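You operate a simulated robot arm through the tools that you are given. There is no shell and no other tool.

You are at the controls of a simulated robot arm. One attempt, no reset.

TASK
Put things in order on the top of the loading table. At the end: the purple cloth stands where the grey housing stood; the short pink housing (marked "LEFT") stands where the purple cloth stood; the long teal housing (marked "RIGHT") stands where the short pink housing stood; the grey housing from the top of the loading table is on the brown carton (marked "FOAM"); whatever was shut is shut again. Leave all else as you found it, and nothing knocked over.

The check looks at the end state, three seconds after you hand in, the way a careful person would. Anything else that was tipped, shoved, dropped, spilled or broken makes it a failure. Flat cloth is picked up by pressing the open fingertips on it (5 to 10 N) and closing them slowly along it; thin cloth reads only 2 to 8 mm in the jaws.

THE ROBOT
A 6-joint arm with a two-finger parallel gripper, fixed in place. Base frame: the origin is at the foot of the arm, x ahead of it, y to its left, z up; the work surface is at about z = 0. Units: m, degrees, N and s.
With the tool pointing down near the work surface it reaches from about 0.14 to 0.58 m from the base axis. Its first joint turns from -66.0 to 66.0 degrees. Payload 2.1 kg.
The tool frame sits at the grasp point between the pads (the TCP): z along the fingers, y along the line on which they close. The tips reach 0.03 m beyond it. The gripper opens to 0.094 m. The fingers are 0.028 m wide and 0.01 m thick; the gripper's body (0.05 by 0.096 m) begins 0.055 m behind the TCP.
Orientation is that of the tool frame in the base frame, as a unit quaternion [w, x, y, z]. With the fingers straight down and closing along the base's y, the tool's x points along the base's -x, its y along +y and its z along -z.

THE INTERFACE
- The arm moves only by the tool nudge_tool. Its argument "deltas" is a list of rows, each a list of 3 entries, a list of its own where there are three numbers: the turn, a rotation vector about the tool's x, y, z in degrees, then the shift along the tool's x, y, z in m, then the opening in per cent of the stroke, from 0 (shut) to 100 (fully open). In form: [[[wx, wy, wz], [x, y, z], gripper], ...]. A call has 1 to 20 rows; each row is the pose to reach, as a shift and turn from the pose commanded when the call began, along the tool's axes at that moment. A row lasts 0.2 s, in which the tool goes at most 0.05 m and 8.6 degrees; a call with a longer step from one row to the next is refused whole, and so is a gripper value outside its range. Where a pose cannot be reached the arm comes as near as it can. A force on the tool above 40 N (or 10 N above the force at the start of the call, whichever is more), or a blocked arm, ends the call early, and 0.2 s more pass. Each finger travels about 0.072 m/s and halts on what it meets, pressing with about 44 N; the grip force reading is that of the motor and also rises with nothing between the fingers. The clock runs only during rows and for 0.2 s after the last one: add rows that repeat a pose to give the fingers time. The reply holds the time, the measured pose of the TCP, the force on the tool along the base axes, the opening and the grip force, in the units named above and with some noise, with the torque about the TCP (base axes, N m) and any sound that the robot's microphone picked up, and new pictures: "show" is both (left out), scene, wrist or none.
- Cameras (640 x 400 px; columns grow to the right, rows downward): "scene" is fixed at [0.0422, -0.3601, 0.4934]; the picture's right is [0.88, -0.47, 0.00], its down [-0.23, -0.43, -0.87] and it looks along [0.41, 0.77, -0.49] (base axes); focal length 224 px, centre (320, 200). "wrist" rides on the gripper at [0.076, 0.014, -0.103] in the tool frame; the picture's right is [-0.18, 0.98, 0.00], its down [-0.75, -0.14, -0.64] and it looks along [-0.63, -0.12, 0.77] (tool axes); focal length 243 px, centre (320, 200).
- point_at(camera, pixels): for up to 12 pixels [column, row] of the newest picture of that camera ("zoom" is the newest enlarged one), the place [x, y, z] in the base frame of the surface seen there, good to about 0.003 m. It takes no simulated time.
- close_up(camera, box): a new picture of the part [left, top, right, bottom] of that camera's present view, enlarged. It takes no simulated time.
- job_done(): hands the job in; it is judged then, once.

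Open the gripper and draw the arm clear of the work before you hand the job in, unless the task says otherwise.

The tools are called after "Request:" as name(argument=value, ...) on one line, values as JSON. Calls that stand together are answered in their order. nudge_tool: Moves the arm, as the interface text tells. Its arguments: {"type":"object","properties":{"deltas":{"type":"array","items":{"type":"array"}},"show":{"type":"string","enum":["both","scene","wrist","none"]}},"required":["deltas"]} The other tools are called the same way: point_at (camera, pixels) gives the place of the surface under pixels of a picture; close_up (camera, box) takes an enlarged picture of a part of a camera's view; job_done () hands the job in.

At the start:

```text
time_s: 0.0
position: [0.3207, 0.0037, 0.3426]
ee_rot: [0.002, -0.001, 1.0, 0.001]
wrist_force: [0.3, 0.1, -0.3]
ft_torque: [0.0, 0.04, -0.03]
opening: 0.094
grasp_force: 0.1
```

scene: 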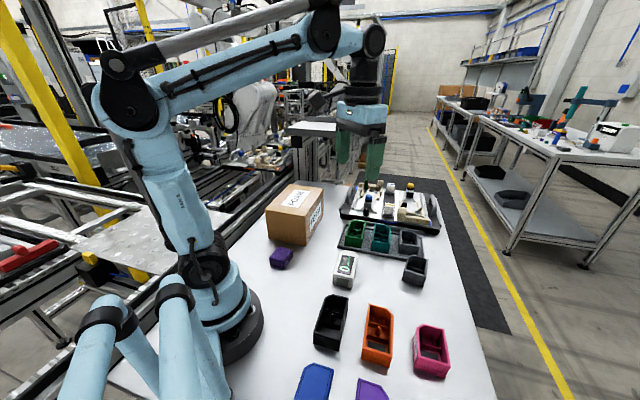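
wrist: 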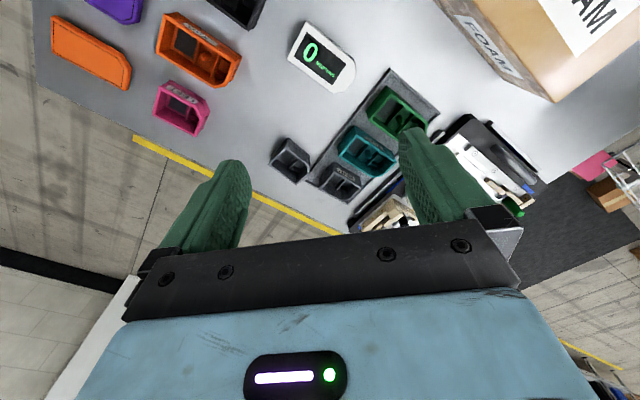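

The scene picture shows a carton at (295,215), a purple item at (281,258), a grey housing at (414,270), and other housings. I take enlarged views to identify each object.

Request:
close_up(camera="scene", box=[240, 170, 460, 300])

Request:
close_up(camera="scene", box=[260, 270, 480, 400])

Request:
close_up(camera="wrist", box=[30, 0, 350, 200])

Request:
close_up(camera="wrist", box=[250, 50, 570, 250])

```text
2.91 times, centred on (350, 235) of scene
```

zoom: 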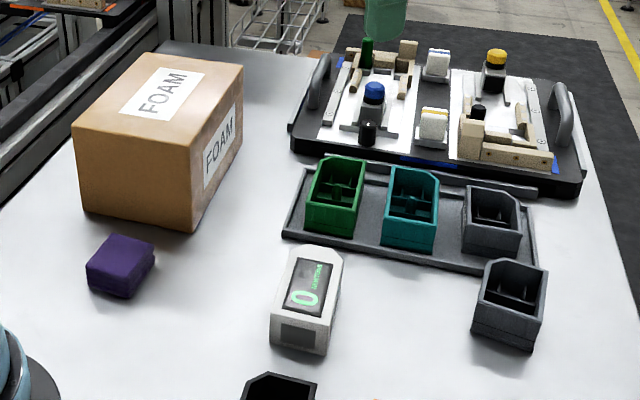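

```text
2.91 times, centred on (370, 335) of scene
```

zoom: 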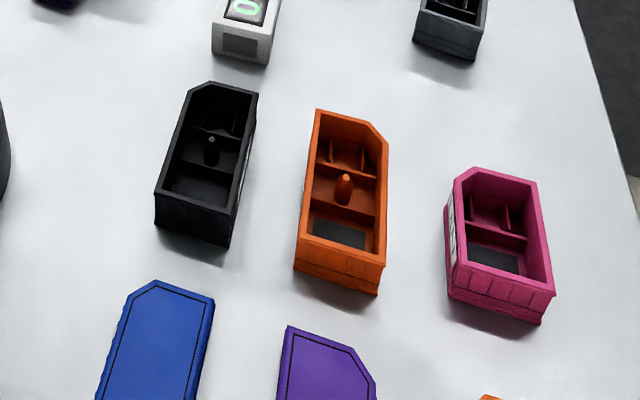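

```text
2.00 times, centred on (190, 100) of wrist
```

zoom: 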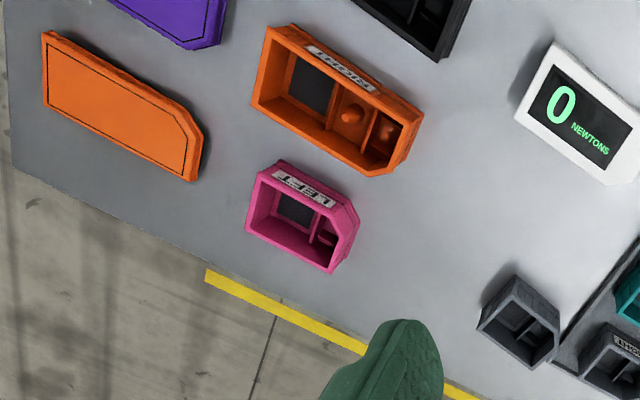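

```text
2.00 times, centred on (410, 150) of wrist
```

zoom: 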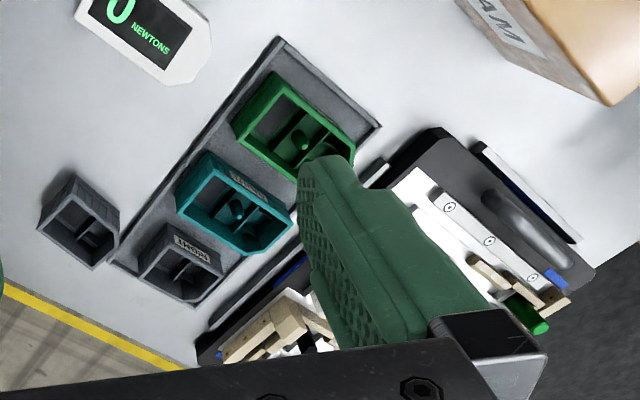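

There are two grey housings: one in the tray at (408,240) and one on the table at (414,270). I measure points on all the objects that matter.

Request:
point_at(camera="scene", pixels=[[281, 258], [275, 250], [290, 250], [271, 262], [284, 266], [293, 258], [274, 269], [300, 194], [268, 212], [298, 218], [323, 190], [290, 184]])

Request:
point_at(camera="wrist", pixels=[[288, 140], [305, 152], [308, 166], [302, 178], [274, 158], [290, 160], [370, 128], [395, 152], [383, 172], [338, 152], [368, 158], [355, 140]])

Request:
point_at(camera="wrist", pixels=[[168, 83], [205, 100], [209, 108], [196, 135], [155, 113], [180, 105], [200, 118], [164, 12], [240, 55], [225, 87], [158, 50], [210, 80]])

```text
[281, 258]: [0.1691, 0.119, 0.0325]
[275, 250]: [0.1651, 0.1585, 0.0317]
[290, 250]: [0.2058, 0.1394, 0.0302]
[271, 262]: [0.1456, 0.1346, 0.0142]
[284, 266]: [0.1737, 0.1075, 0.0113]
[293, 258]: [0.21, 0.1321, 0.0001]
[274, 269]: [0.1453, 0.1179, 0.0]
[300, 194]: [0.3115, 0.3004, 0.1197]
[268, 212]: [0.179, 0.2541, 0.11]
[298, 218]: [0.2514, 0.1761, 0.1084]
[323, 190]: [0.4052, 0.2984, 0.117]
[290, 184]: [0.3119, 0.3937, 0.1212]
```

```text
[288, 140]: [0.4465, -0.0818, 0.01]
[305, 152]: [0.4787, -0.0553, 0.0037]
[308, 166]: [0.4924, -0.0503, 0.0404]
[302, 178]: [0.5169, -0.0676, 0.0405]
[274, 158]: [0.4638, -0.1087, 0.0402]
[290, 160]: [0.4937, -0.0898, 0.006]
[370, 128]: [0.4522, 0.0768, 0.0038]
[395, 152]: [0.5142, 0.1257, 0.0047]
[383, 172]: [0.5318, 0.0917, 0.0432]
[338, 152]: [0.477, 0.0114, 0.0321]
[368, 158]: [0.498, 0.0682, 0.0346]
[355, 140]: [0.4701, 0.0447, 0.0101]
```

```text
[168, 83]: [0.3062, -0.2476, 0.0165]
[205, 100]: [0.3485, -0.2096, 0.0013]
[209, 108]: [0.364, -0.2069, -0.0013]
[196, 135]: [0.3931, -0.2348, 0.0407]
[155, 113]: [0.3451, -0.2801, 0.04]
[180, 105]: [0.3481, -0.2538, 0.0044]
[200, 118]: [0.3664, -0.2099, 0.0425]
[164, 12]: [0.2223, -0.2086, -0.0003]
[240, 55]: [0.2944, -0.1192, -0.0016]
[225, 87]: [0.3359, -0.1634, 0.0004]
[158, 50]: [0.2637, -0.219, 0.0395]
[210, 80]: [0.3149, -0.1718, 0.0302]
```

The grey housing on the table is near (290,158) in the wrist view, at about (0.485,-0.08). I zoom in on it, the tray and the pink housing to measure corners.

Request:
close_up(camera="wrist", box=[250, 120, 346, 180])

Request:
close_up(camera="scene", box=[255, 230, 319, 270])

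```text
6.67 times, centred on (298, 150) of wrist
```

zoom: 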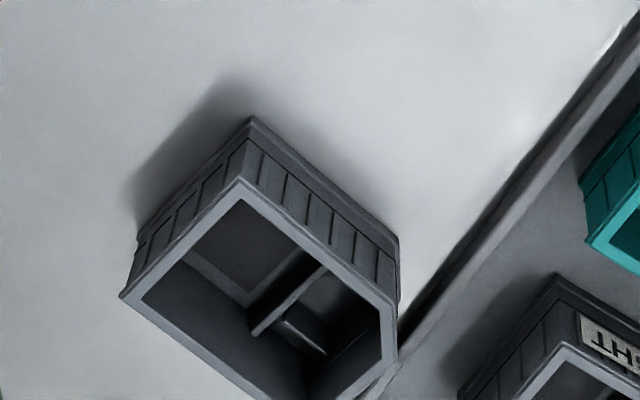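

```text
10.00 times, centred on (287, 250) of scene
```

zoom: 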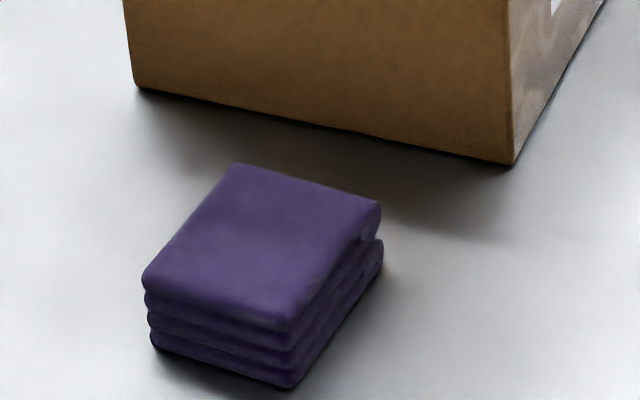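

The cloth is a four-layer folded stack. I measure its top corners, foot and the carton's base edge in this zoom.

Request:
point_at(camera="zoom", pixels=[[240, 170], [375, 205], [285, 318], [150, 278], [265, 240], [292, 382], [157, 342], [380, 255], [512, 158], [140, 85], [330, 120], [320, 345]])

Request:
close_up(camera="wrist", box=[262, 132, 326, 192])

```text
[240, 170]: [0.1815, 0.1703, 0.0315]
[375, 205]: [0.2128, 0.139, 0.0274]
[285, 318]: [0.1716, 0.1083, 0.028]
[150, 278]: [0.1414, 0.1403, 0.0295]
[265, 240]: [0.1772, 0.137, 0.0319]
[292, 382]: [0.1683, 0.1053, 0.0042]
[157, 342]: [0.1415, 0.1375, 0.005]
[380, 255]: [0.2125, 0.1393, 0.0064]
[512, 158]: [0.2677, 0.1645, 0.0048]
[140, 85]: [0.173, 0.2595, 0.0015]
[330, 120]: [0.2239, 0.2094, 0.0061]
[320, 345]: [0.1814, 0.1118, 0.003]
```

```text
6.67 times, centred on (294, 162) of wrist
```

zoom: 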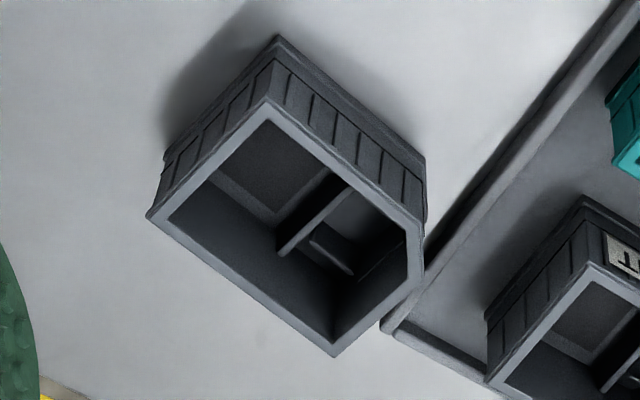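

Now I measure the grey housing's rim and base corners in this zoom.

Request:
point_at(camera="zoom", pixels=[[267, 102], [152, 215], [335, 352], [420, 225], [420, 285], [280, 42], [168, 160], [424, 160], [345, 160], [210, 160], [240, 285], [380, 320]])

```text
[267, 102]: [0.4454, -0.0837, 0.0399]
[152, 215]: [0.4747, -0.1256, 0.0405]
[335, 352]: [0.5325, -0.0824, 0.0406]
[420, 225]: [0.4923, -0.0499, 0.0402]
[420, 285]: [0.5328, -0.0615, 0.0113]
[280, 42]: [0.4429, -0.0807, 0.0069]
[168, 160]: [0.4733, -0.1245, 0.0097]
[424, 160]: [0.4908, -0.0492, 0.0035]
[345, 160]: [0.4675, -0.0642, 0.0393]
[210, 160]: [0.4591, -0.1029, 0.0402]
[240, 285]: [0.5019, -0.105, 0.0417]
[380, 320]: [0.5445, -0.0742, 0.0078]
```

The grey housing is about 0.051 × 0.072 × 0.04, centred near (0.489,-0.083), long axis at ~37°. Next I zoom on the carton top to measure its corners.

Request:
close_up(camera="scene", box=[255, 175, 335, 250])

```text
5.33 times, centred on (295, 212) of scene
```

zoom: 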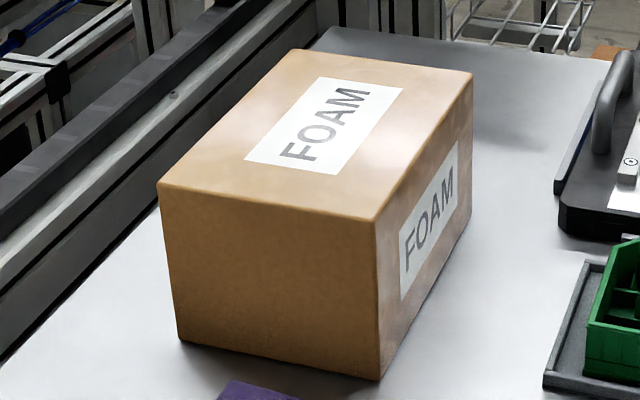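

Request:
point_at(camera="zoom", pixels=[[163, 187], [372, 218], [468, 76], [295, 52], [330, 125], [270, 205], [300, 170], [400, 110], [350, 85], [380, 372], [181, 338], [470, 215]])

Request:
close_up(camera="wrist", box=[315, 70, 443, 210])

```text
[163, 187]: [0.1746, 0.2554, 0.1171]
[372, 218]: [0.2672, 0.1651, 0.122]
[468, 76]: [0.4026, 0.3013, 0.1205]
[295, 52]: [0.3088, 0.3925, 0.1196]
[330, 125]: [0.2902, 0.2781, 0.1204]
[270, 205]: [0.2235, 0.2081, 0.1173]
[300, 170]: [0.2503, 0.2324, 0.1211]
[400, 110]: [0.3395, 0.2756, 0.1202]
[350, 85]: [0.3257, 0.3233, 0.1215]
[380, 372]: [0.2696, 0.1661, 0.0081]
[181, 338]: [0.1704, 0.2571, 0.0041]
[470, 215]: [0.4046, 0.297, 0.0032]
```

```text
2.86 times, centred on (379, 140) of wrist
```

zoom: 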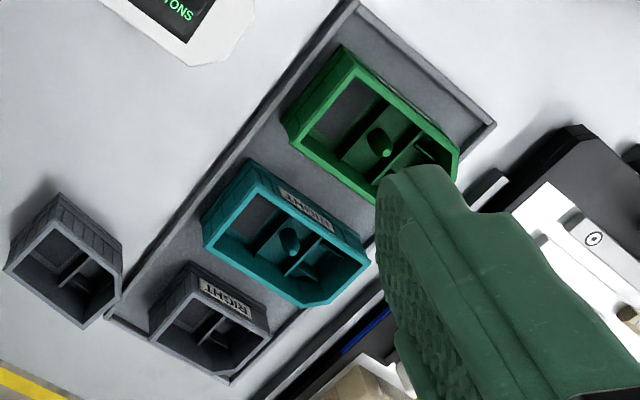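

The carton top is flat at z ≈ 0.120, centred on (0.289,0.279). I now move above the grey housing at z = 0.20, turning the closing line across its width (+37° about base z).

Request:
nudge_tool(deltas=[[[0, 0, -5.26], [-0.024, -0.0124, 0.0204], 100], [[0, 0, -10.5], [-0.048, -0.0248, 0.0407], 100], [[0, 0, -15.8], [-0.072, -0.0372, 0.0611], 100], [[0, 0, -21.0], [-0.096, -0.0495, 0.0815], 100], [[0, 0, -26.3], [-0.12, -0.062, 0.102], 100], [[0, 0, -31.5], [-0.144, -0.0743, 0.122], 100], [[0, 0, -36.8], [-0.168, -0.0867, 0.1426], 100], [[0, 0, -36.8], [-0.168, -0.0867, 0.1426], 100]], show="both")

```text
time_s: 1.8
position: [0.491, -0.0816, 0.1999]
ee_rot: [0.001, -0.317, 0.948, 0.0]
wrist_force: [0.3, 0.2, 0.3]
ft_torque: [-0.01, -0.01, 0.0]
opening: 0.0942
grasp_force: 0.1
```

scene: 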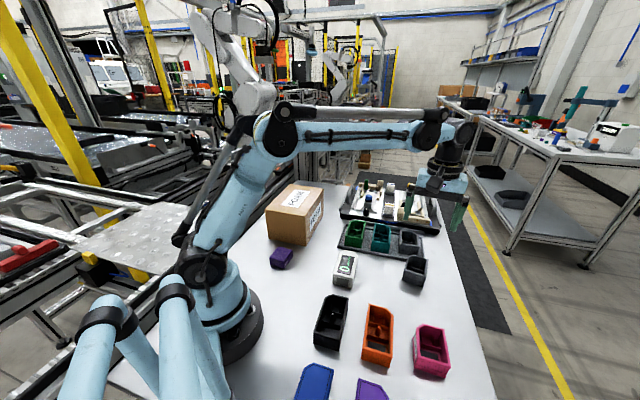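
wrist: 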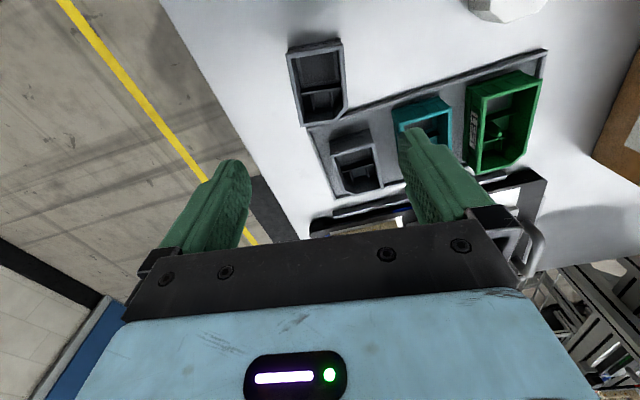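

The housing is now at (317,82) between the fingers' lines. I zoom and measure its rim again from this pose.

Request:
close_up(camera="wrist", box=[261, 30, 389, 130])

```text
4.00 times, centred on (325, 80) of wrist
```

zoom: 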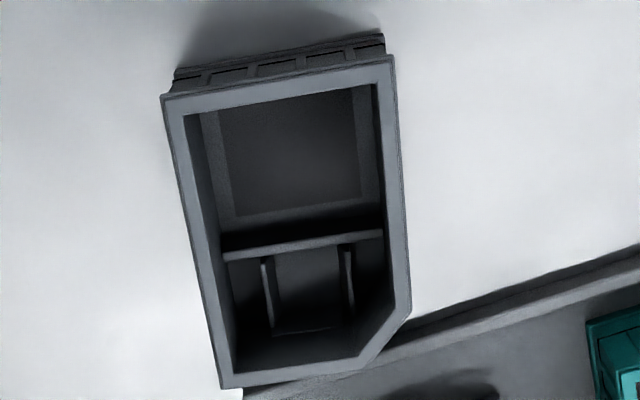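

Request:
point_at(camera="zoom", pixels=[[165, 100], [390, 60], [407, 310], [226, 382], [360, 368], [400, 180], [195, 240], [450, 320], [560, 278], [420, 345], [600, 250], [280, 395]])

```text
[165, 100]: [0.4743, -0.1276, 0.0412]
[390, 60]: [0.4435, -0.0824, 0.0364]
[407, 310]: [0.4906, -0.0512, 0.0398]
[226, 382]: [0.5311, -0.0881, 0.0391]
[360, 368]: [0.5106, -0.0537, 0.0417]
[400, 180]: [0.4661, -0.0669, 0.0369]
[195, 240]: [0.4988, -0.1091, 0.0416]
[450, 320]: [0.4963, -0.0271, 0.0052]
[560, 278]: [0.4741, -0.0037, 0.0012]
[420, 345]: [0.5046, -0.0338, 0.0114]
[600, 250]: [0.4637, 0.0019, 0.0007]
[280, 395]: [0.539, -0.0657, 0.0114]
```

The rim corners give a centre near (0.488,-0.0845) and a long axis at ~34.4°, so I correct by +2.5° about tool z and go down to TCP z = 0.035, fingers open.

Request:
nudge_tool(deltas=[[[0, 0, 2.5], [0.0041, -0.0005, 0.03], 100], [[0, 0, 2.5], [0.0041, -0.0005, 0.07], 100], [[0, 0, 2.5], [0.0041, -0.0005, 0.105], 100], [[0, 0, 2.5], [0.0041, -0.0005, 0.13], 100], [[0, 0, 2.5], [0.0041, -0.0005, 0.15], 100], [[0, 0, 2.5], [0.0041, -0.0005, 0.164], 100], [[0, 0, 2.5], [0.0041, -0.0005, 0.164], 100]], show="both")

```text
time_s: 3.4
position: [0.4869, -0.0846, 0.0361]
ee_rot: [0.002, -0.296, 0.955, 0.001]
wrist_force: [0.1, -0.7, 0.5]
ft_torque: [-0.01, 0.0, 0.01]
opening: 0.0938
grasp_force: 0.1
```

scene: 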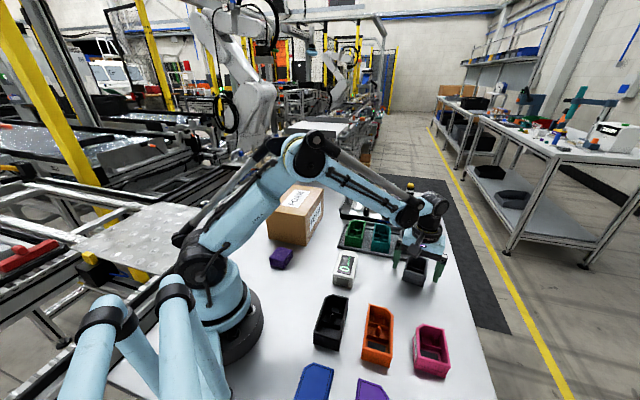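
wrist: 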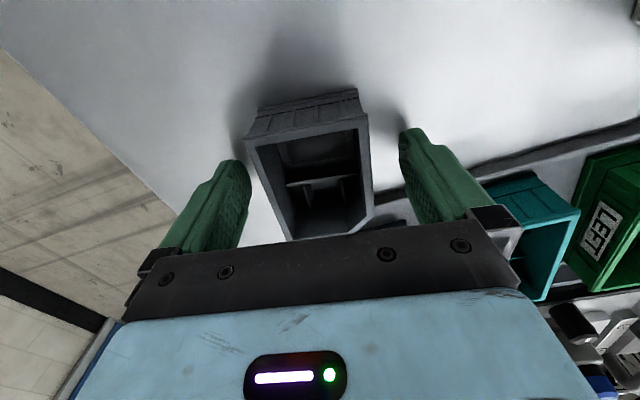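

The housing at (310,165) sits a bit nearer the left finger in the picture. I measure its rim relative to the tool before closing.

Request:
point_at(camera="wrist", pixels=[[249, 143], [366, 121], [372, 200], [291, 236], [262, 175], [368, 160], [243, 180], [404, 150]])

Request:
close_up(camera="wrist", box=[200, 80, 440, 240])

```text
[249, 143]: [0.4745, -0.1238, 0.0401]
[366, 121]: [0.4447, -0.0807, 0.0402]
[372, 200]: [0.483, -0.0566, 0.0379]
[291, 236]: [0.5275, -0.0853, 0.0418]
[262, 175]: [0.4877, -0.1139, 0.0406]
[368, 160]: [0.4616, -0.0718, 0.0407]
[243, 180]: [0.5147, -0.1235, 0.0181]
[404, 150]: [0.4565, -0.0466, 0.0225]
```

```text
2.50 times, centred on (320, 160) of wrist
```

zoom: 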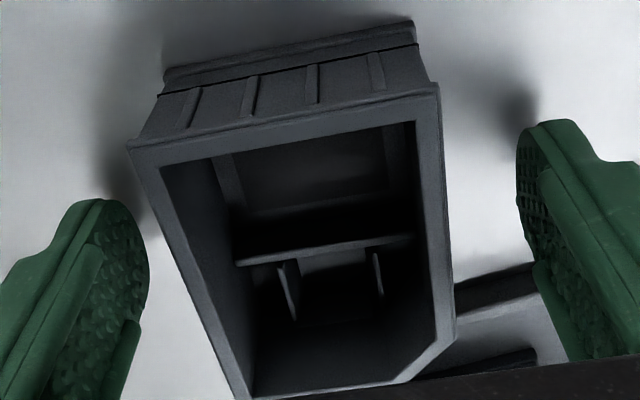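

Rim edges lie ±0.026 m from the TCP along the closing line, so it is centred. I close the fingers on the housing.

Request:
nudge_tool(deltas=[[[0, 0, 0], [0, 0, 0], 75], [[0, 0, 0], [0, 0, 0], 60], [[0, 0, 0], [0, 0, 0], 50], [[0, 0, 0], [0, 0, 0], 30], [[0, 0, 0], [0, 0, 0], 20], [[0, 0, 0], [0, 0, 0], 20]], show="wrist")

```text
time_s: 4.8
position: [0.4869, -0.085, 0.0367]
ee_rot: [0.002, -0.296, 0.955, 0.001]
wrist_force: [0.5, 0.3, 0.1]
ft_torque: [0.01, -0.03, 0.01]
opening: 0.0574
grasp_force: 44.1
```

wrist: 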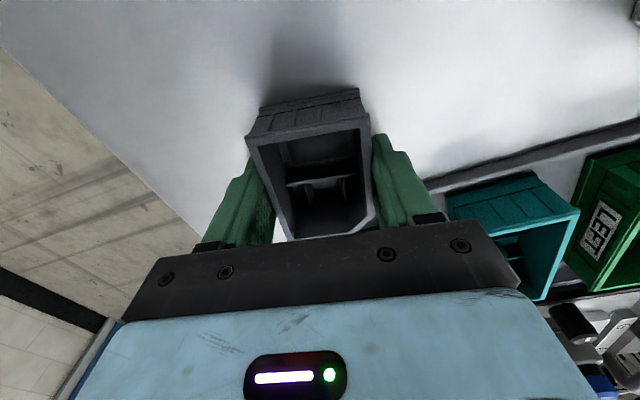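

The opening reads 0.0574 with 44 N, so the housing is held. I lift it straight up 0.22 m.

Request:
nudge_tool(deltas=[[[0, 0, 0], [0, 0, -0.01], 20], [[0, 0, 0], [0, 0, -0.03], 20], [[0, 0, 0], [0, 0, -0.06], 20], [[0, 0, 0], [0, 0, -0.1], 20], [[0, 0, 0], [0, 0, -0.14], 20], [[0, 0, 0], [0, 0, -0.18], 20], [[0, 0, 0], [0, 0, -0.22], 20]], show="both")

```text
time_s: 6.4
position: [0.4866, -0.0865, 0.2557]
ee_rot: [0.002, -0.295, 0.956, 0.001]
wrist_force: [-0.2, 0.5, -1.3]
ft_torque: [0.0, -0.03, 0.03]
opening: 0.0576
grasp_force: 44.5
```

scene: 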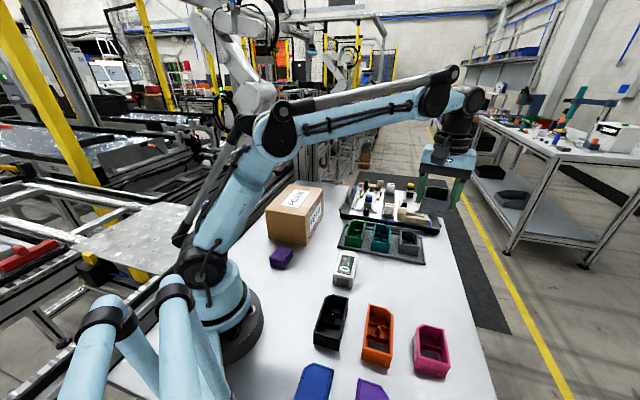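
wrist: 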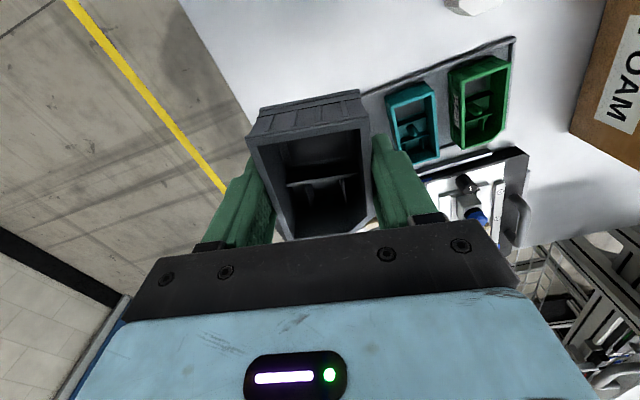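

The housing is held and clear. I carry it at z ≈ 0.255 to over the carton's centre (0.289,0.279), turning 10.6° to line up with the carton.

Request:
nudge_tool(deltas=[[[0, 0, 0], [-0.002, 0.02, 0], 20], [[0, 0, -1], [-0.006, 0.06, 0], 20], [[0, 0, -2], [-0.0104, 0.1, 0], 20], [[0, 0, -3], [-0.0146, 0.14, 0], 20], [[0, 0, -4], [-0.0187, 0.18, 0], 20], [[0, 0, -5], [-0.0229, 0.22, 0], 20], [[0, 0, -6], [-0.027, 0.26, 0], 20], [[0, 0, -7], [-0.0312, 0.3, 0], 20], [[0, 0, -8.5], [-0.0354, 0.34, 0], 20], [[0, 0, -10], [-0.0395, 0.38, 0], 20], [[0, 0, -10.6], [-0.043, 0.4134, 0], 20], [[0, 0, -10.6], [-0.043, 0.4134, 0], 20]], show="both")

```text
time_s: 9.0
position: [0.2877, 0.2806, 0.2573]
ee_rot: [0.002, -0.383, 0.924, 0.0]
wrist_force: [-0.1, 0.3, -0.9]
ft_torque: [0.0, 0.01, -0.02]
opening: 0.0575
grasp_force: 44.3
```

scene: 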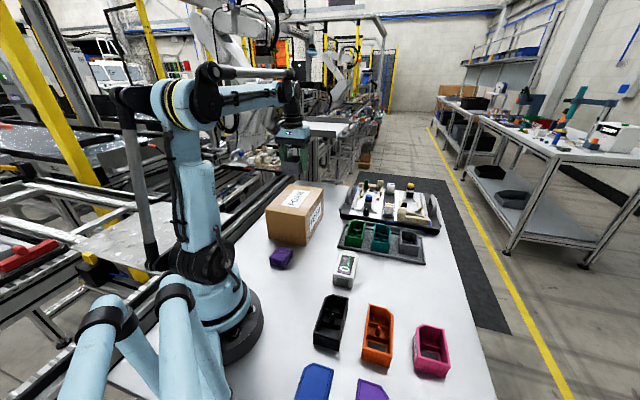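
wrist: 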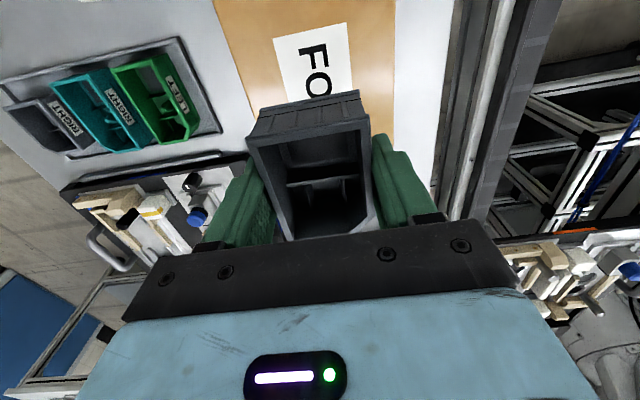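

The arm is over the carton. I lower to just above contact (TCP z ≈ 0.159) slowly.

Request:
nudge_tool(deltas=[[[0, 0, 0], [0, 0, 0.03], 20], [[0, 0, 0], [0, 0, 0.06], 20], [[0, 0, 0], [0, 0, 0.08], 20], [[0, 0, 0], [0, 0, 0.09], 20], [[0, 0, 0], [0, 0, 0.096], 20], [[0, 0, 0], [0, 0, 0.0985], 20], [[0, 0, 0], [0, 0, 0.0985], 20]], show="both")

```text
time_s: 10.6
position: [0.2884, 0.2802, 0.1572]
ee_rot: [0.002, -0.382, 0.924, 0.0]
wrist_force: [-0.2, 0.3, -1.0]
ft_torque: [0.0, 0.0, -0.01]
opening: 0.0576
grasp_force: 44.4
```

scene: 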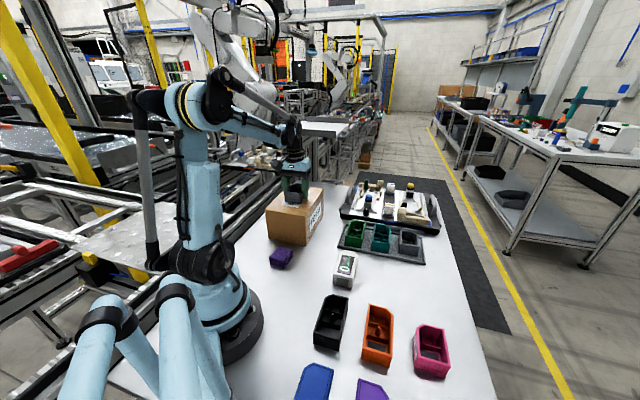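
wrist: 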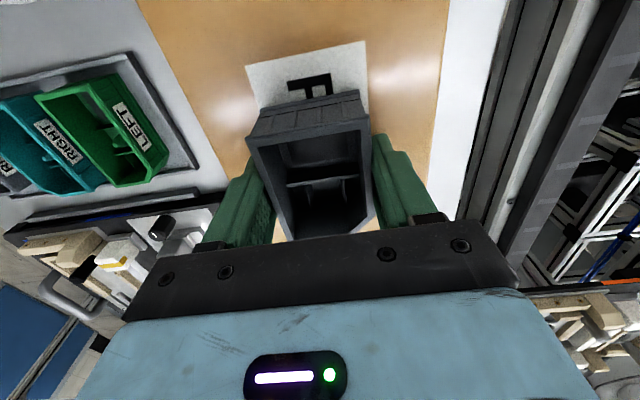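

The force still shows just the housing's weight (-1 N). I go down 1 mm per row up to 3 mm more until contact shows.

Request:
nudge_tool(deltas=[[[0, 0, 0], [0, 0, 0.001], 20], [[0, 0, 0], [0, 0, 0.0015], 20]], show="none")

```text
time_s: 11.2
position: [0.2886, 0.2802, 0.1565]
ee_rot: [0.001, -0.383, 0.924, 0.0]
wrist_force: [-2.1, 0.5, 3.9]
ft_torque: [0.11, -0.08, 0.06]
opening: 0.0576
grasp_force: 44.3
```

The force rose to +3.9 N: the housing touches the carton. I open the fingers gradually.

Request:
nudge_tool(deltas=[[[0, 0, 0], [0, 0, 0], 62], [[0, 0, 0], [0, 0, 0], 66], [[0, 0, 0], [0, 0, 0], 75], [[0, 0, 0], [0, 0, 0], 90], [[0, 0, 0], [0, 0, 0], 90]], show="wrist")

```text
time_s: 12.4
position: [0.29, 0.2801, 0.157]
ee_rot: [0.002, -0.383, 0.924, 0.0]
wrist_force: [0.0, -1.2, -0.1]
ft_torque: [0.04, -0.04, 0.02]
opening: 0.0848
grasp_force: 0.1
```

wrist: 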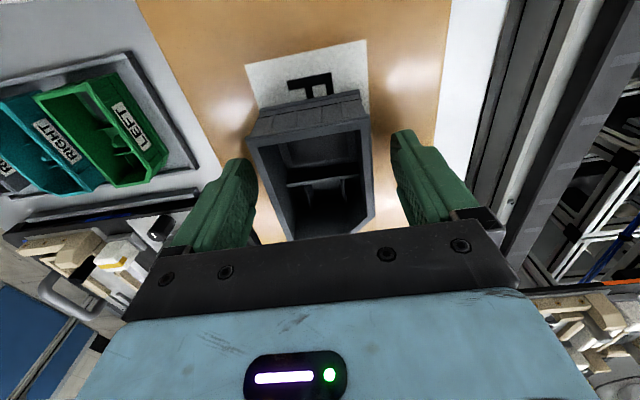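

The housing is free and standing. I lift 0.12 m straight up, then go over the purple cloth at (0.177,0.14).

Request:
nudge_tool(deltas=[[[0, 0, 0], [0, 0, -0.015], 90], [[0, 0, 0], [0, 0, -0.045], 90], [[0, 0, 0], [0, 0, -0.085], 90], [[0, 0, 0], [0, 0, -0.12], 95], [[0, 0, 0], [0.03, -0.0032, -0.12], 100], [[0, 0, 0], [0.066, -0.0071, -0.12], 100], [[0, 0, 0], [0.106, -0.0115, -0.12], 100], [[0, 0, 0], [0.146, -0.0158, -0.12], 100], [[0, 0, 0], [0.1793, -0.0194, -0.12], 100], [[0, 0, 0], [0.1793, -0.0194, -0.12], 100]], show="both")

```text
time_s: 14.6
position: [0.1733, 0.1387, 0.2739]
ee_rot: [0.002, -0.383, 0.924, 0.0]
wrist_force: [-0.1, 0.2, 0.2]
ft_torque: [-0.01, -0.01, 0.0]
opening: 0.094
grasp_force: 0.2
```

scene: 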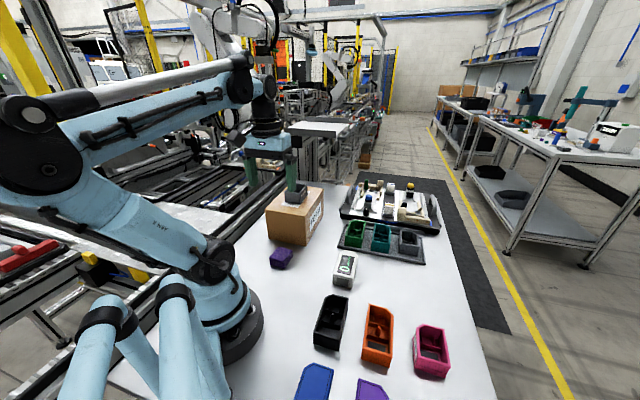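
wrist: 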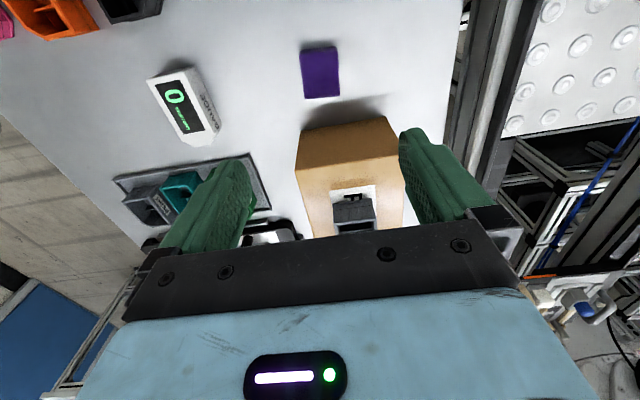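

The cloth appears at (320,72) and the grey housing stands on the carton at (352,210). I zoom to measure the cloth.

Request:
close_up(camera="wrist", box=[280, 35, 360, 110])

```text
5.33 times, centred on (320, 72) of wrist
```

zoom: 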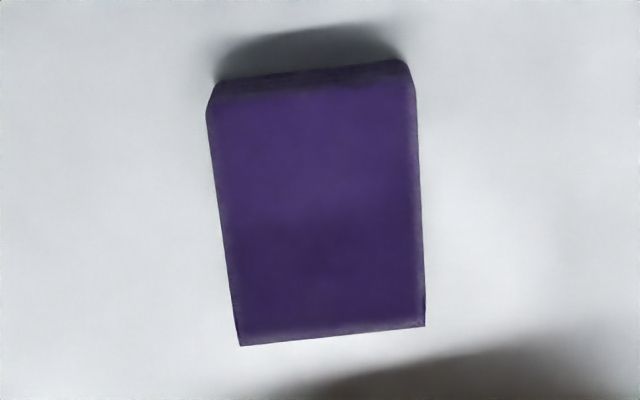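

Request:
point_at(camera="zoom", pixels=[[215, 110], [408, 85], [421, 320], [244, 338], [315, 100], [330, 325], [215, 200], [413, 200], [320, 210], [225, 75], [400, 62], [100, 200]])

```text
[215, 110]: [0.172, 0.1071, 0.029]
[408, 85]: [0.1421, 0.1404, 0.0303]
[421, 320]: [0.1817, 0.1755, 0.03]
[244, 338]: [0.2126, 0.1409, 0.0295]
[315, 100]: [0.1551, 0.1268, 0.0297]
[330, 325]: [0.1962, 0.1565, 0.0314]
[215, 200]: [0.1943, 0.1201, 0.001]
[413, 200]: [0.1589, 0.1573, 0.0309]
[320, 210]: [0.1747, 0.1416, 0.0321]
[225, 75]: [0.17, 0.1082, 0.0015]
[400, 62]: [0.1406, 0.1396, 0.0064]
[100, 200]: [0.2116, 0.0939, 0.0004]
```

The cloth is centred on (0.177,0.141), 0.053 × 0.045 × 0.031, at ~41.5°. I turn 3.5° and go down around it to TCP z ≈ 0.038 with the fingers fully open.

Request:
nudge_tool(deltas=[[[0, 0, 3.5], [-0.0035, -0.0007, 0.03], 100], [[0, 0, 3.5], [-0.0035, -0.0007, 0.07], 100], [[0, 0, 3.5], [-0.0035, -0.0007, 0.11], 100], [[0, 0, 3.5], [-0.0035, -0.0007, 0.15], 100], [[0, 0, 3.5], [-0.0035, -0.0007, 0.19], 100], [[0, 0, 3.5], [-0.0035, -0.0007, 0.22], 100], [[0, 0, 3.5], [-0.0035, -0.0007, 0.236], 100], [[0, 0, 3.5], [-0.0035, -0.0007, 0.236], 100]], show="both")

```text
time_s: 16.4
position: [0.1782, 0.1419, 0.0401]
ee_rot: [0.002, -0.354, 0.935, -0.001]
wrist_force: [-0.3, 0.1, -0.6]
ft_torque: [0.0, 0.03, 0.0]
opening: 0.094
grasp_force: 0.1
```

scene: 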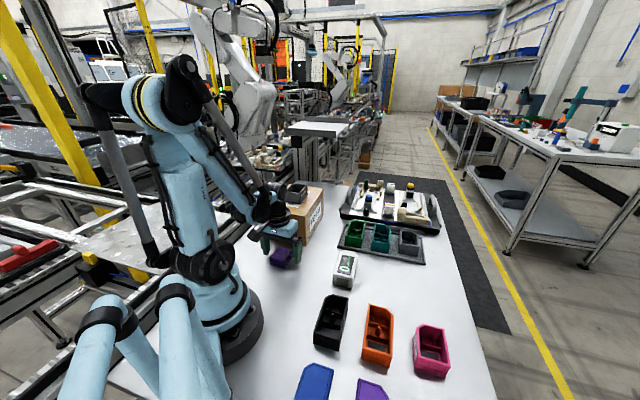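
wrist: 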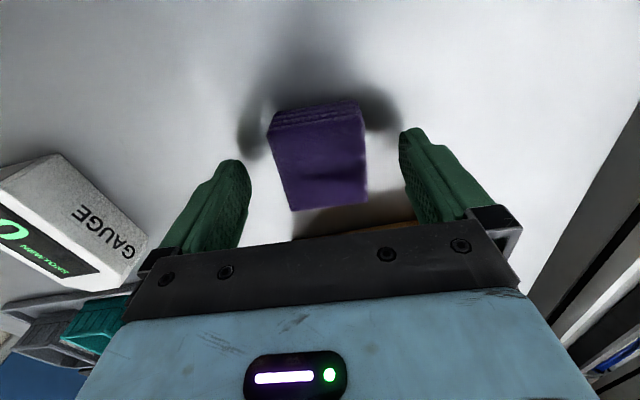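

The cloth at (318,155) is centred between the open fingers. I go 6 mm lower so the tips nearly touch the table and then close slowly.

Request:
nudge_tool(deltas=[[[0, 0, 0], [0, 0, 0.003], 100], [[0, 0, 0], [0, 0, 0.006], 100], [[0, 0, 0], [0, 0, 0.006], 90], [[0, 0, 0], [0, 0, 0.006], 80], [[0, 0, 0], [0, 0, 0.006], 70], [[0, 0, 0], [0, 0, 0.006], 62], [[0, 0, 0], [0, 0, 0.006], 56], [[0, 0, 0], [0, 0, 0.006], 52], [[0, 0, 0], [0, 0, 0.006], 48], [[0, 0, 0], [0, 0, 0.006], 44], [[0, 0, 0], [0, 0, 0.006], 40], [[0, 0, 0], [0, 0, 0.006], 36], [[0, 0, 0], [0, 0, 0.006], 36]], show="both")

```text
time_s: 19.2
position: [0.1794, 0.141, 0.0337]
ee_rot: [0.002, -0.355, 0.935, 0.0]
wrist_force: [-0.9, -0.6, 32.9]
ft_torque: [-0.02, 0.06, -0.01]
opening: 0.0506
grasp_force: 15.0
```

scene: 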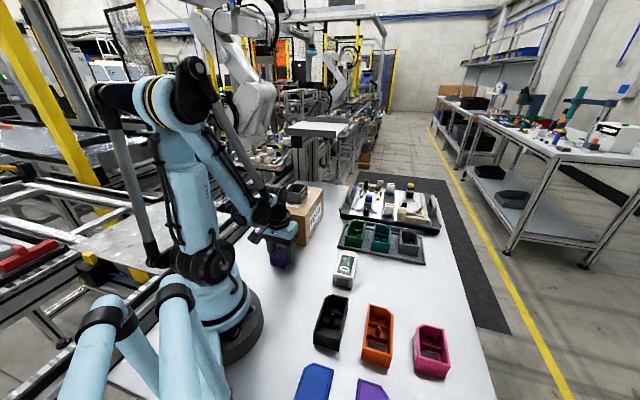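
wrist: 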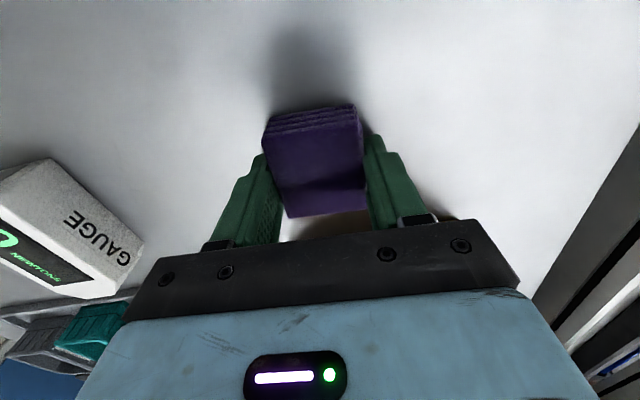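

The fingers meet the cloth at 0.0506, but the tool feels 33 N upward, so the tips press the table. I ease up 2 mm and keep closing to firm the grip.

Request:
nudge_tool(deltas=[[[0, 0, 0], [0, 0, -0.001], 36], [[0, 0, 0], [0, 0, -0.002], 32], [[0, 0, 0], [0, 0, -0.002], 28], [[0, 0, 0], [0, 0, -0.002], 24], [[0, 0, 0], [0, 0, -0.002], 24]], show="wrist")

```text
time_s: 20.4
position: [0.18, 0.1414, 0.0366]
ee_rot: [0.001, -0.354, 0.935, -0.001]
wrist_force: [0.1, 0.5, 0.9]
ft_torque: [0.04, -0.03, 0.02]
opening: 0.0488
grasp_force: 44.0
```

wrist: 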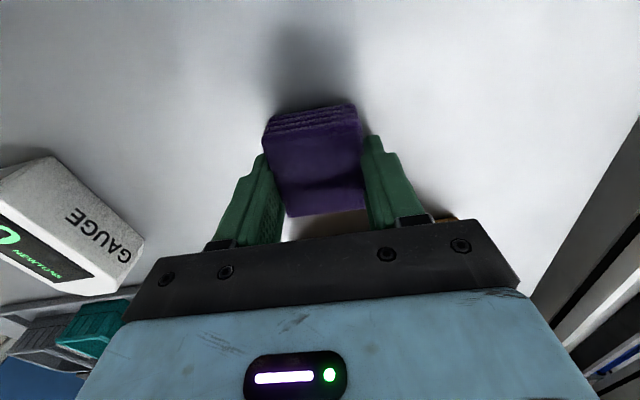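

Grip is now 44 N at 0.0488 with no table force. I lift slowly by 0.05 m and look.

Request:
nudge_tool(deltas=[[[0, 0, 0], [0, 0, -0.004], 24], [[0, 0, 0], [0, 0, -0.01], 24], [[0, 0, 0], [0, 0, -0.02], 24], [[0, 0, 0], [0, 0, -0.035], 24], [[0, 0, 0], [0, 0, -0.05], 24], [[0, 0, 0], [0, 0, -0.05], 24]], show="both")

Request:
close_up(camera="scene", box=[235, 180, 345, 290])

```text
time_s: 21.8
position: [0.1783, 0.1405, 0.0868]
ee_rot: [0.002, -0.355, 0.935, 0.0]
wrist_force: [-0.1, -0.4, 0.2]
ft_torque: [0.0, 0.0, 0.0]
opening: 0.0487
grasp_force: 43.6
```

scene: 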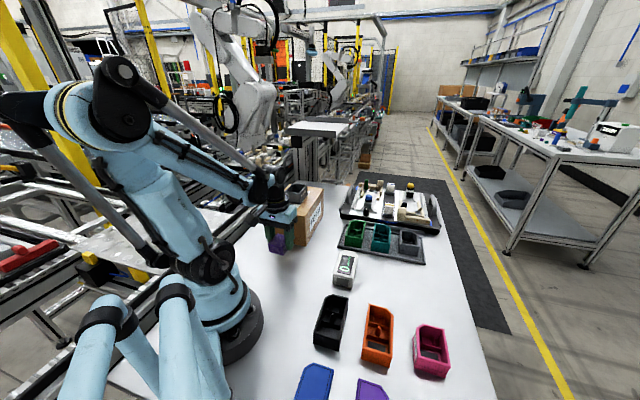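
wrist: 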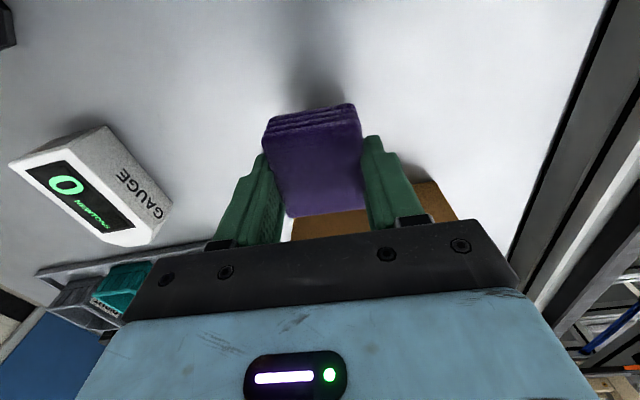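

```text
3.64 times, centred on (290, 235) of scene
```

zoom: 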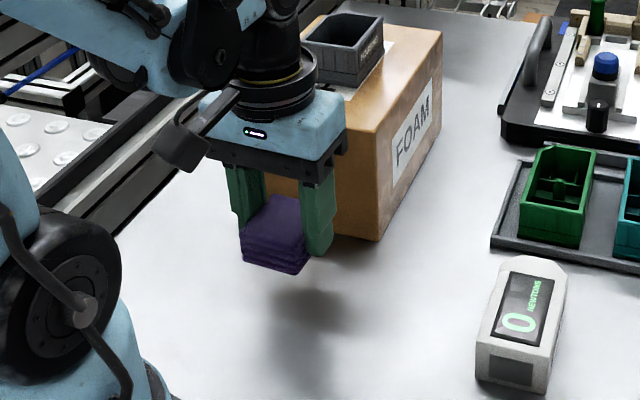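

The whole stack came up in the jaws. I raise to z ≈ 0.26 and carry it over to the grey housing's old place (0.488,-0.0845), turning 7° to that housing's heading.

Request:
nudge_tool(deltas=[[[0, 0, 0], [0, 0, -0.035], 24], [[0, 0, 0], [0, 0, -0.075], 24], [[0, 0, 0], [0, 0, -0.115], 24], [[0, 0, 0], [0, 0, -0.15], 24], [[0, 0, 0], [-0.003, -0.0136, -0.174], 24], [[0, 0, 1], [-0.01, -0.0452, -0.174], 24], [[0, 0, 2], [-0.018, -0.0814, -0.174], 24], [[0, 0, 3], [-0.0265, -0.12, -0.174], 24], [[0, 0, 3.5], [-0.035, -0.158, -0.174], 24], [[0, 0, 4], [-0.0434, -0.196, -0.174], 24], [[0, 0, 5], [-0.0518, -0.234, -0.174], 24], [[0, 0, 6], [-0.0602, -0.272, -0.174], 24], [[0, 0, 6.5], [-0.0686, -0.31, -0.174], 24], [[0, 0, 7], [-0.0766, -0.346, -0.174], 24], [[0, 0, 7.1], [-0.0828, -0.3743, -0.174], 24], [[0, 0, 7.1], [-0.0828, -0.3743, -0.174], 24]], show="both")

```text
time_s: 25.2
position: [0.4877, -0.0843, 0.2585]
ee_rot: [0.002, -0.295, 0.955, 0.001]
wrist_force: [0.4, 0.0, -0.2]
ft_torque: [-0.01, 0.02, 0.05]
opening: 0.0487
grasp_force: 44.5
```

scene: 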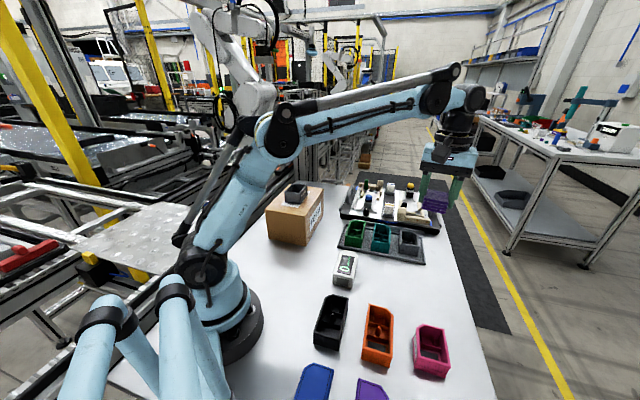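
wrist: 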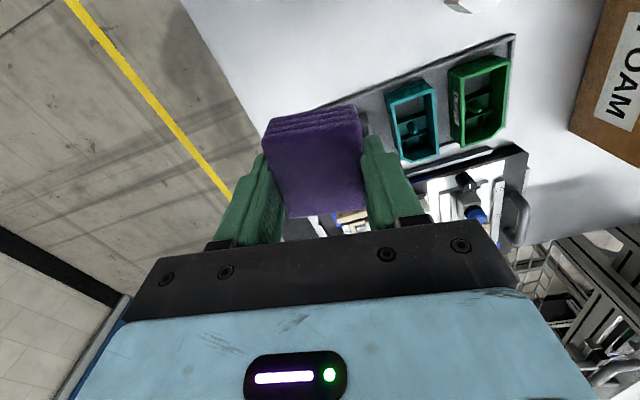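

The cloth is over the spot. I lower 0.22 m, slowing near the table.

Request:
nudge_tool(deltas=[[[0, 0, 0], [0, 0, 0.04], 24], [[0, 0, 0], [0, 0, 0.085], 24], [[0, 0, 0], [0, 0, 0.13], 24], [[0, 0, 0], [0, 0, 0.17], 24], [[0, 0, 0], [0, 0, 0.2], 24], [[0, 0, 0], [0, 0, 0.213], 24], [[0, 0, 0], [0, 0, 0.219], 24], [[0, 0, 0], [0, 0, 0.221], 24], [[0, 0, 0], [0, 0, 0.221], 24]], show="both")

```text
time_s: 27.2
position: [0.4888, -0.0825, 0.0382]
ee_rot: [0.002, -0.296, 0.955, 0.001]
wrist_force: [0.2, 1.8, -1.3]
ft_torque: [0.02, 0.03, 0.01]
opening: 0.0487
grasp_force: 43.8
```

scene: 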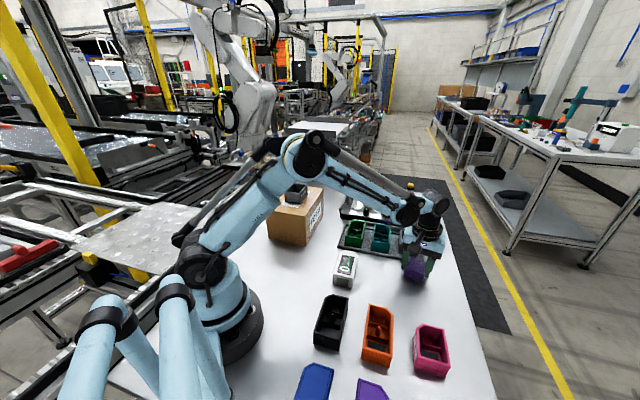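
wrist: 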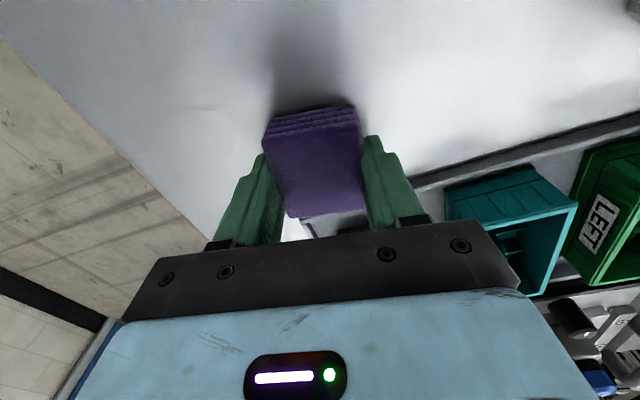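

No contact force yet at TCP z 0.038. I lower another 1.5 mm.

Request:
nudge_tool(deltas=[[[0, 0, 0], [0, 0, 0.001], 24], [[0, 0, 0], [0, 0, 0.0018], 24]], show="none")

```text
time_s: 27.8
position: [0.4896, -0.084, 0.038]
ee_rot: [0.002, -0.296, 0.955, 0.0]
wrist_force: [-1.0, 0.3, -0.8]
ft_torque: [-0.03, 0.02, -0.06]
opening: 0.0489
grasp_force: 43.7
```

Still no contact. I lower 1.5 mm more in small steps.

Request:
nudge_tool(deltas=[[[0, 0, 0], [0, 0, 0.0008], 24], [[0, 0, 0], [0, 0, 0.0015], 24]], show="none")

```text
time_s: 28.4
position: [0.4888, -0.0853, 0.0365]
ee_rot: [0.001, -0.295, 0.955, 0.001]
wrist_force: [-1.0, -0.5, -0.3]
ft_torque: [0.03, 0.02, -0.03]
opening: 0.0486
grasp_force: 44.2
```

Force is still near zero. I continue in 0.5 mm steps.

Request:
nudge_tool(deltas=[[[0, 0, 0], [0, 0, 0.0005], 24], [[0, 0, 0], [0, 0, 0.001], 24]], show="none")

```text
time_s: 29.0
position: [0.4892, -0.0848, 0.0345]
ee_rot: [0.001, -0.296, 0.955, 0.001]
wrist_force: [0.1, 0.1, -0.7]
ft_torque: [0.03, 0.0, -0.03]
opening: 0.0488
grasp_force: 43.6
```

Request:
close_up(camera="scene", box=[375, 230, 455, 290])

Request:
nudge_tool(deltas=[[[0, 0, 0], [0, 0, 0.0005], 24], [[0, 0, 0], [0, 0, 0.001], 24]], show="scene")

```text
6.67 times, centred on (415, 260) of scene
```

zoom: 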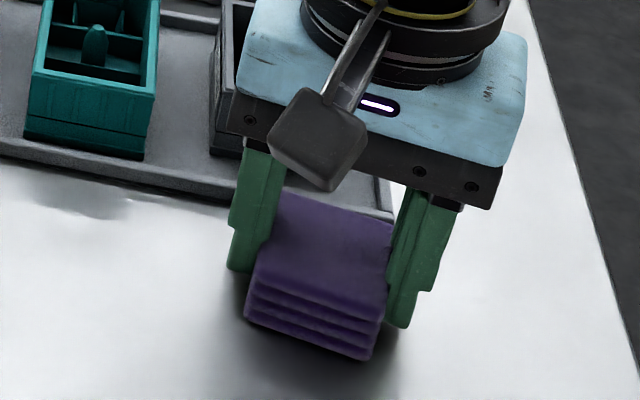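

```text
time_s: 29.6
position: [0.4881, -0.0833, 0.0345]
ee_rot: [0.002, -0.296, 0.955, 0.0]
wrist_force: [1.7, 0.8, 8.2]
ft_torque: [-0.05, 0.07, -0.02]
opening: 0.0489
grasp_force: 44.1
```

scene: 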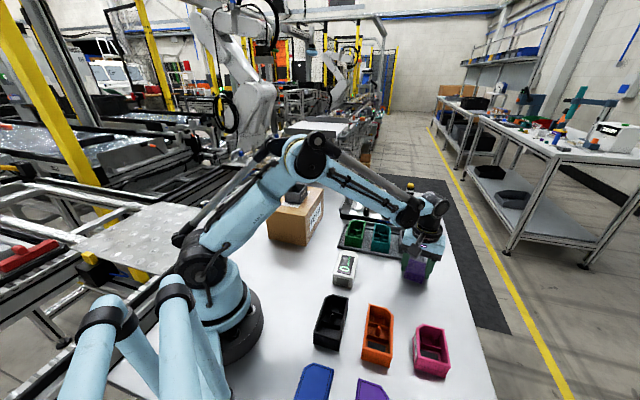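

Contact now reads 8.2 N: the cloth rests on the table. I open the fingers slowly to let it go.

Request:
nudge_tool(deltas=[[[0, 0, 0], [0, 0, 0], 50], [[0, 0, 0], [0, 0, 0], 54], [[0, 0, 0], [0, 0, 0], 58], [[0, 0, 0], [0, 0, 0], 64], [[0, 0, 0], [0, 0, 0], 72], [[0, 0, 0], [0, 0, 0], 84], [[0, 0, 0], [0, 0, 0], 96], [[0, 0, 0], [0, 0, 0], 96]], show="both")

```text
time_s: 31.4
position: [0.4887, -0.084, 0.034]
ee_rot: [0.001, -0.295, 0.955, 0.0]
wrist_force: [0.3, -0.8, -0.3]
ft_torque: [0.02, 0.01, 0.06]
opening: 0.0903
grasp_force: 0.2
```

scene: 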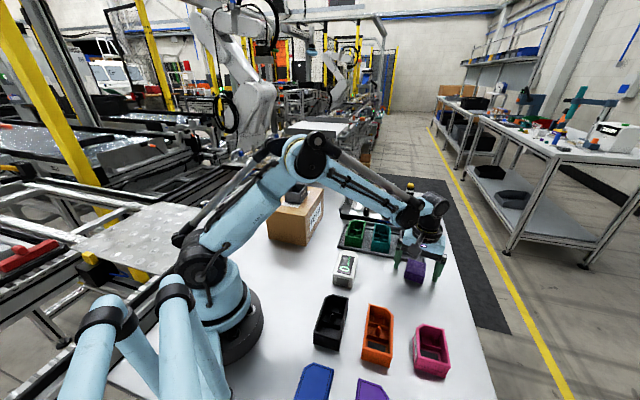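
wrist: 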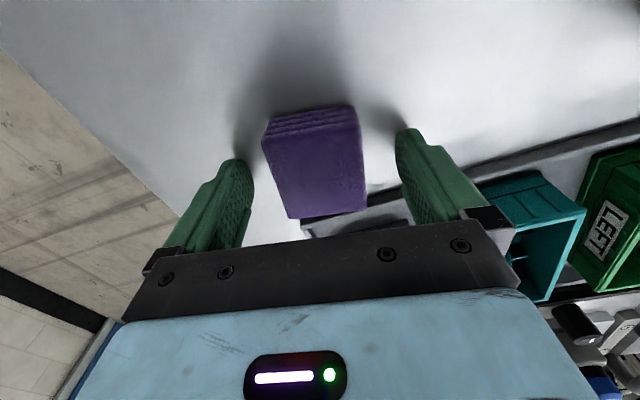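

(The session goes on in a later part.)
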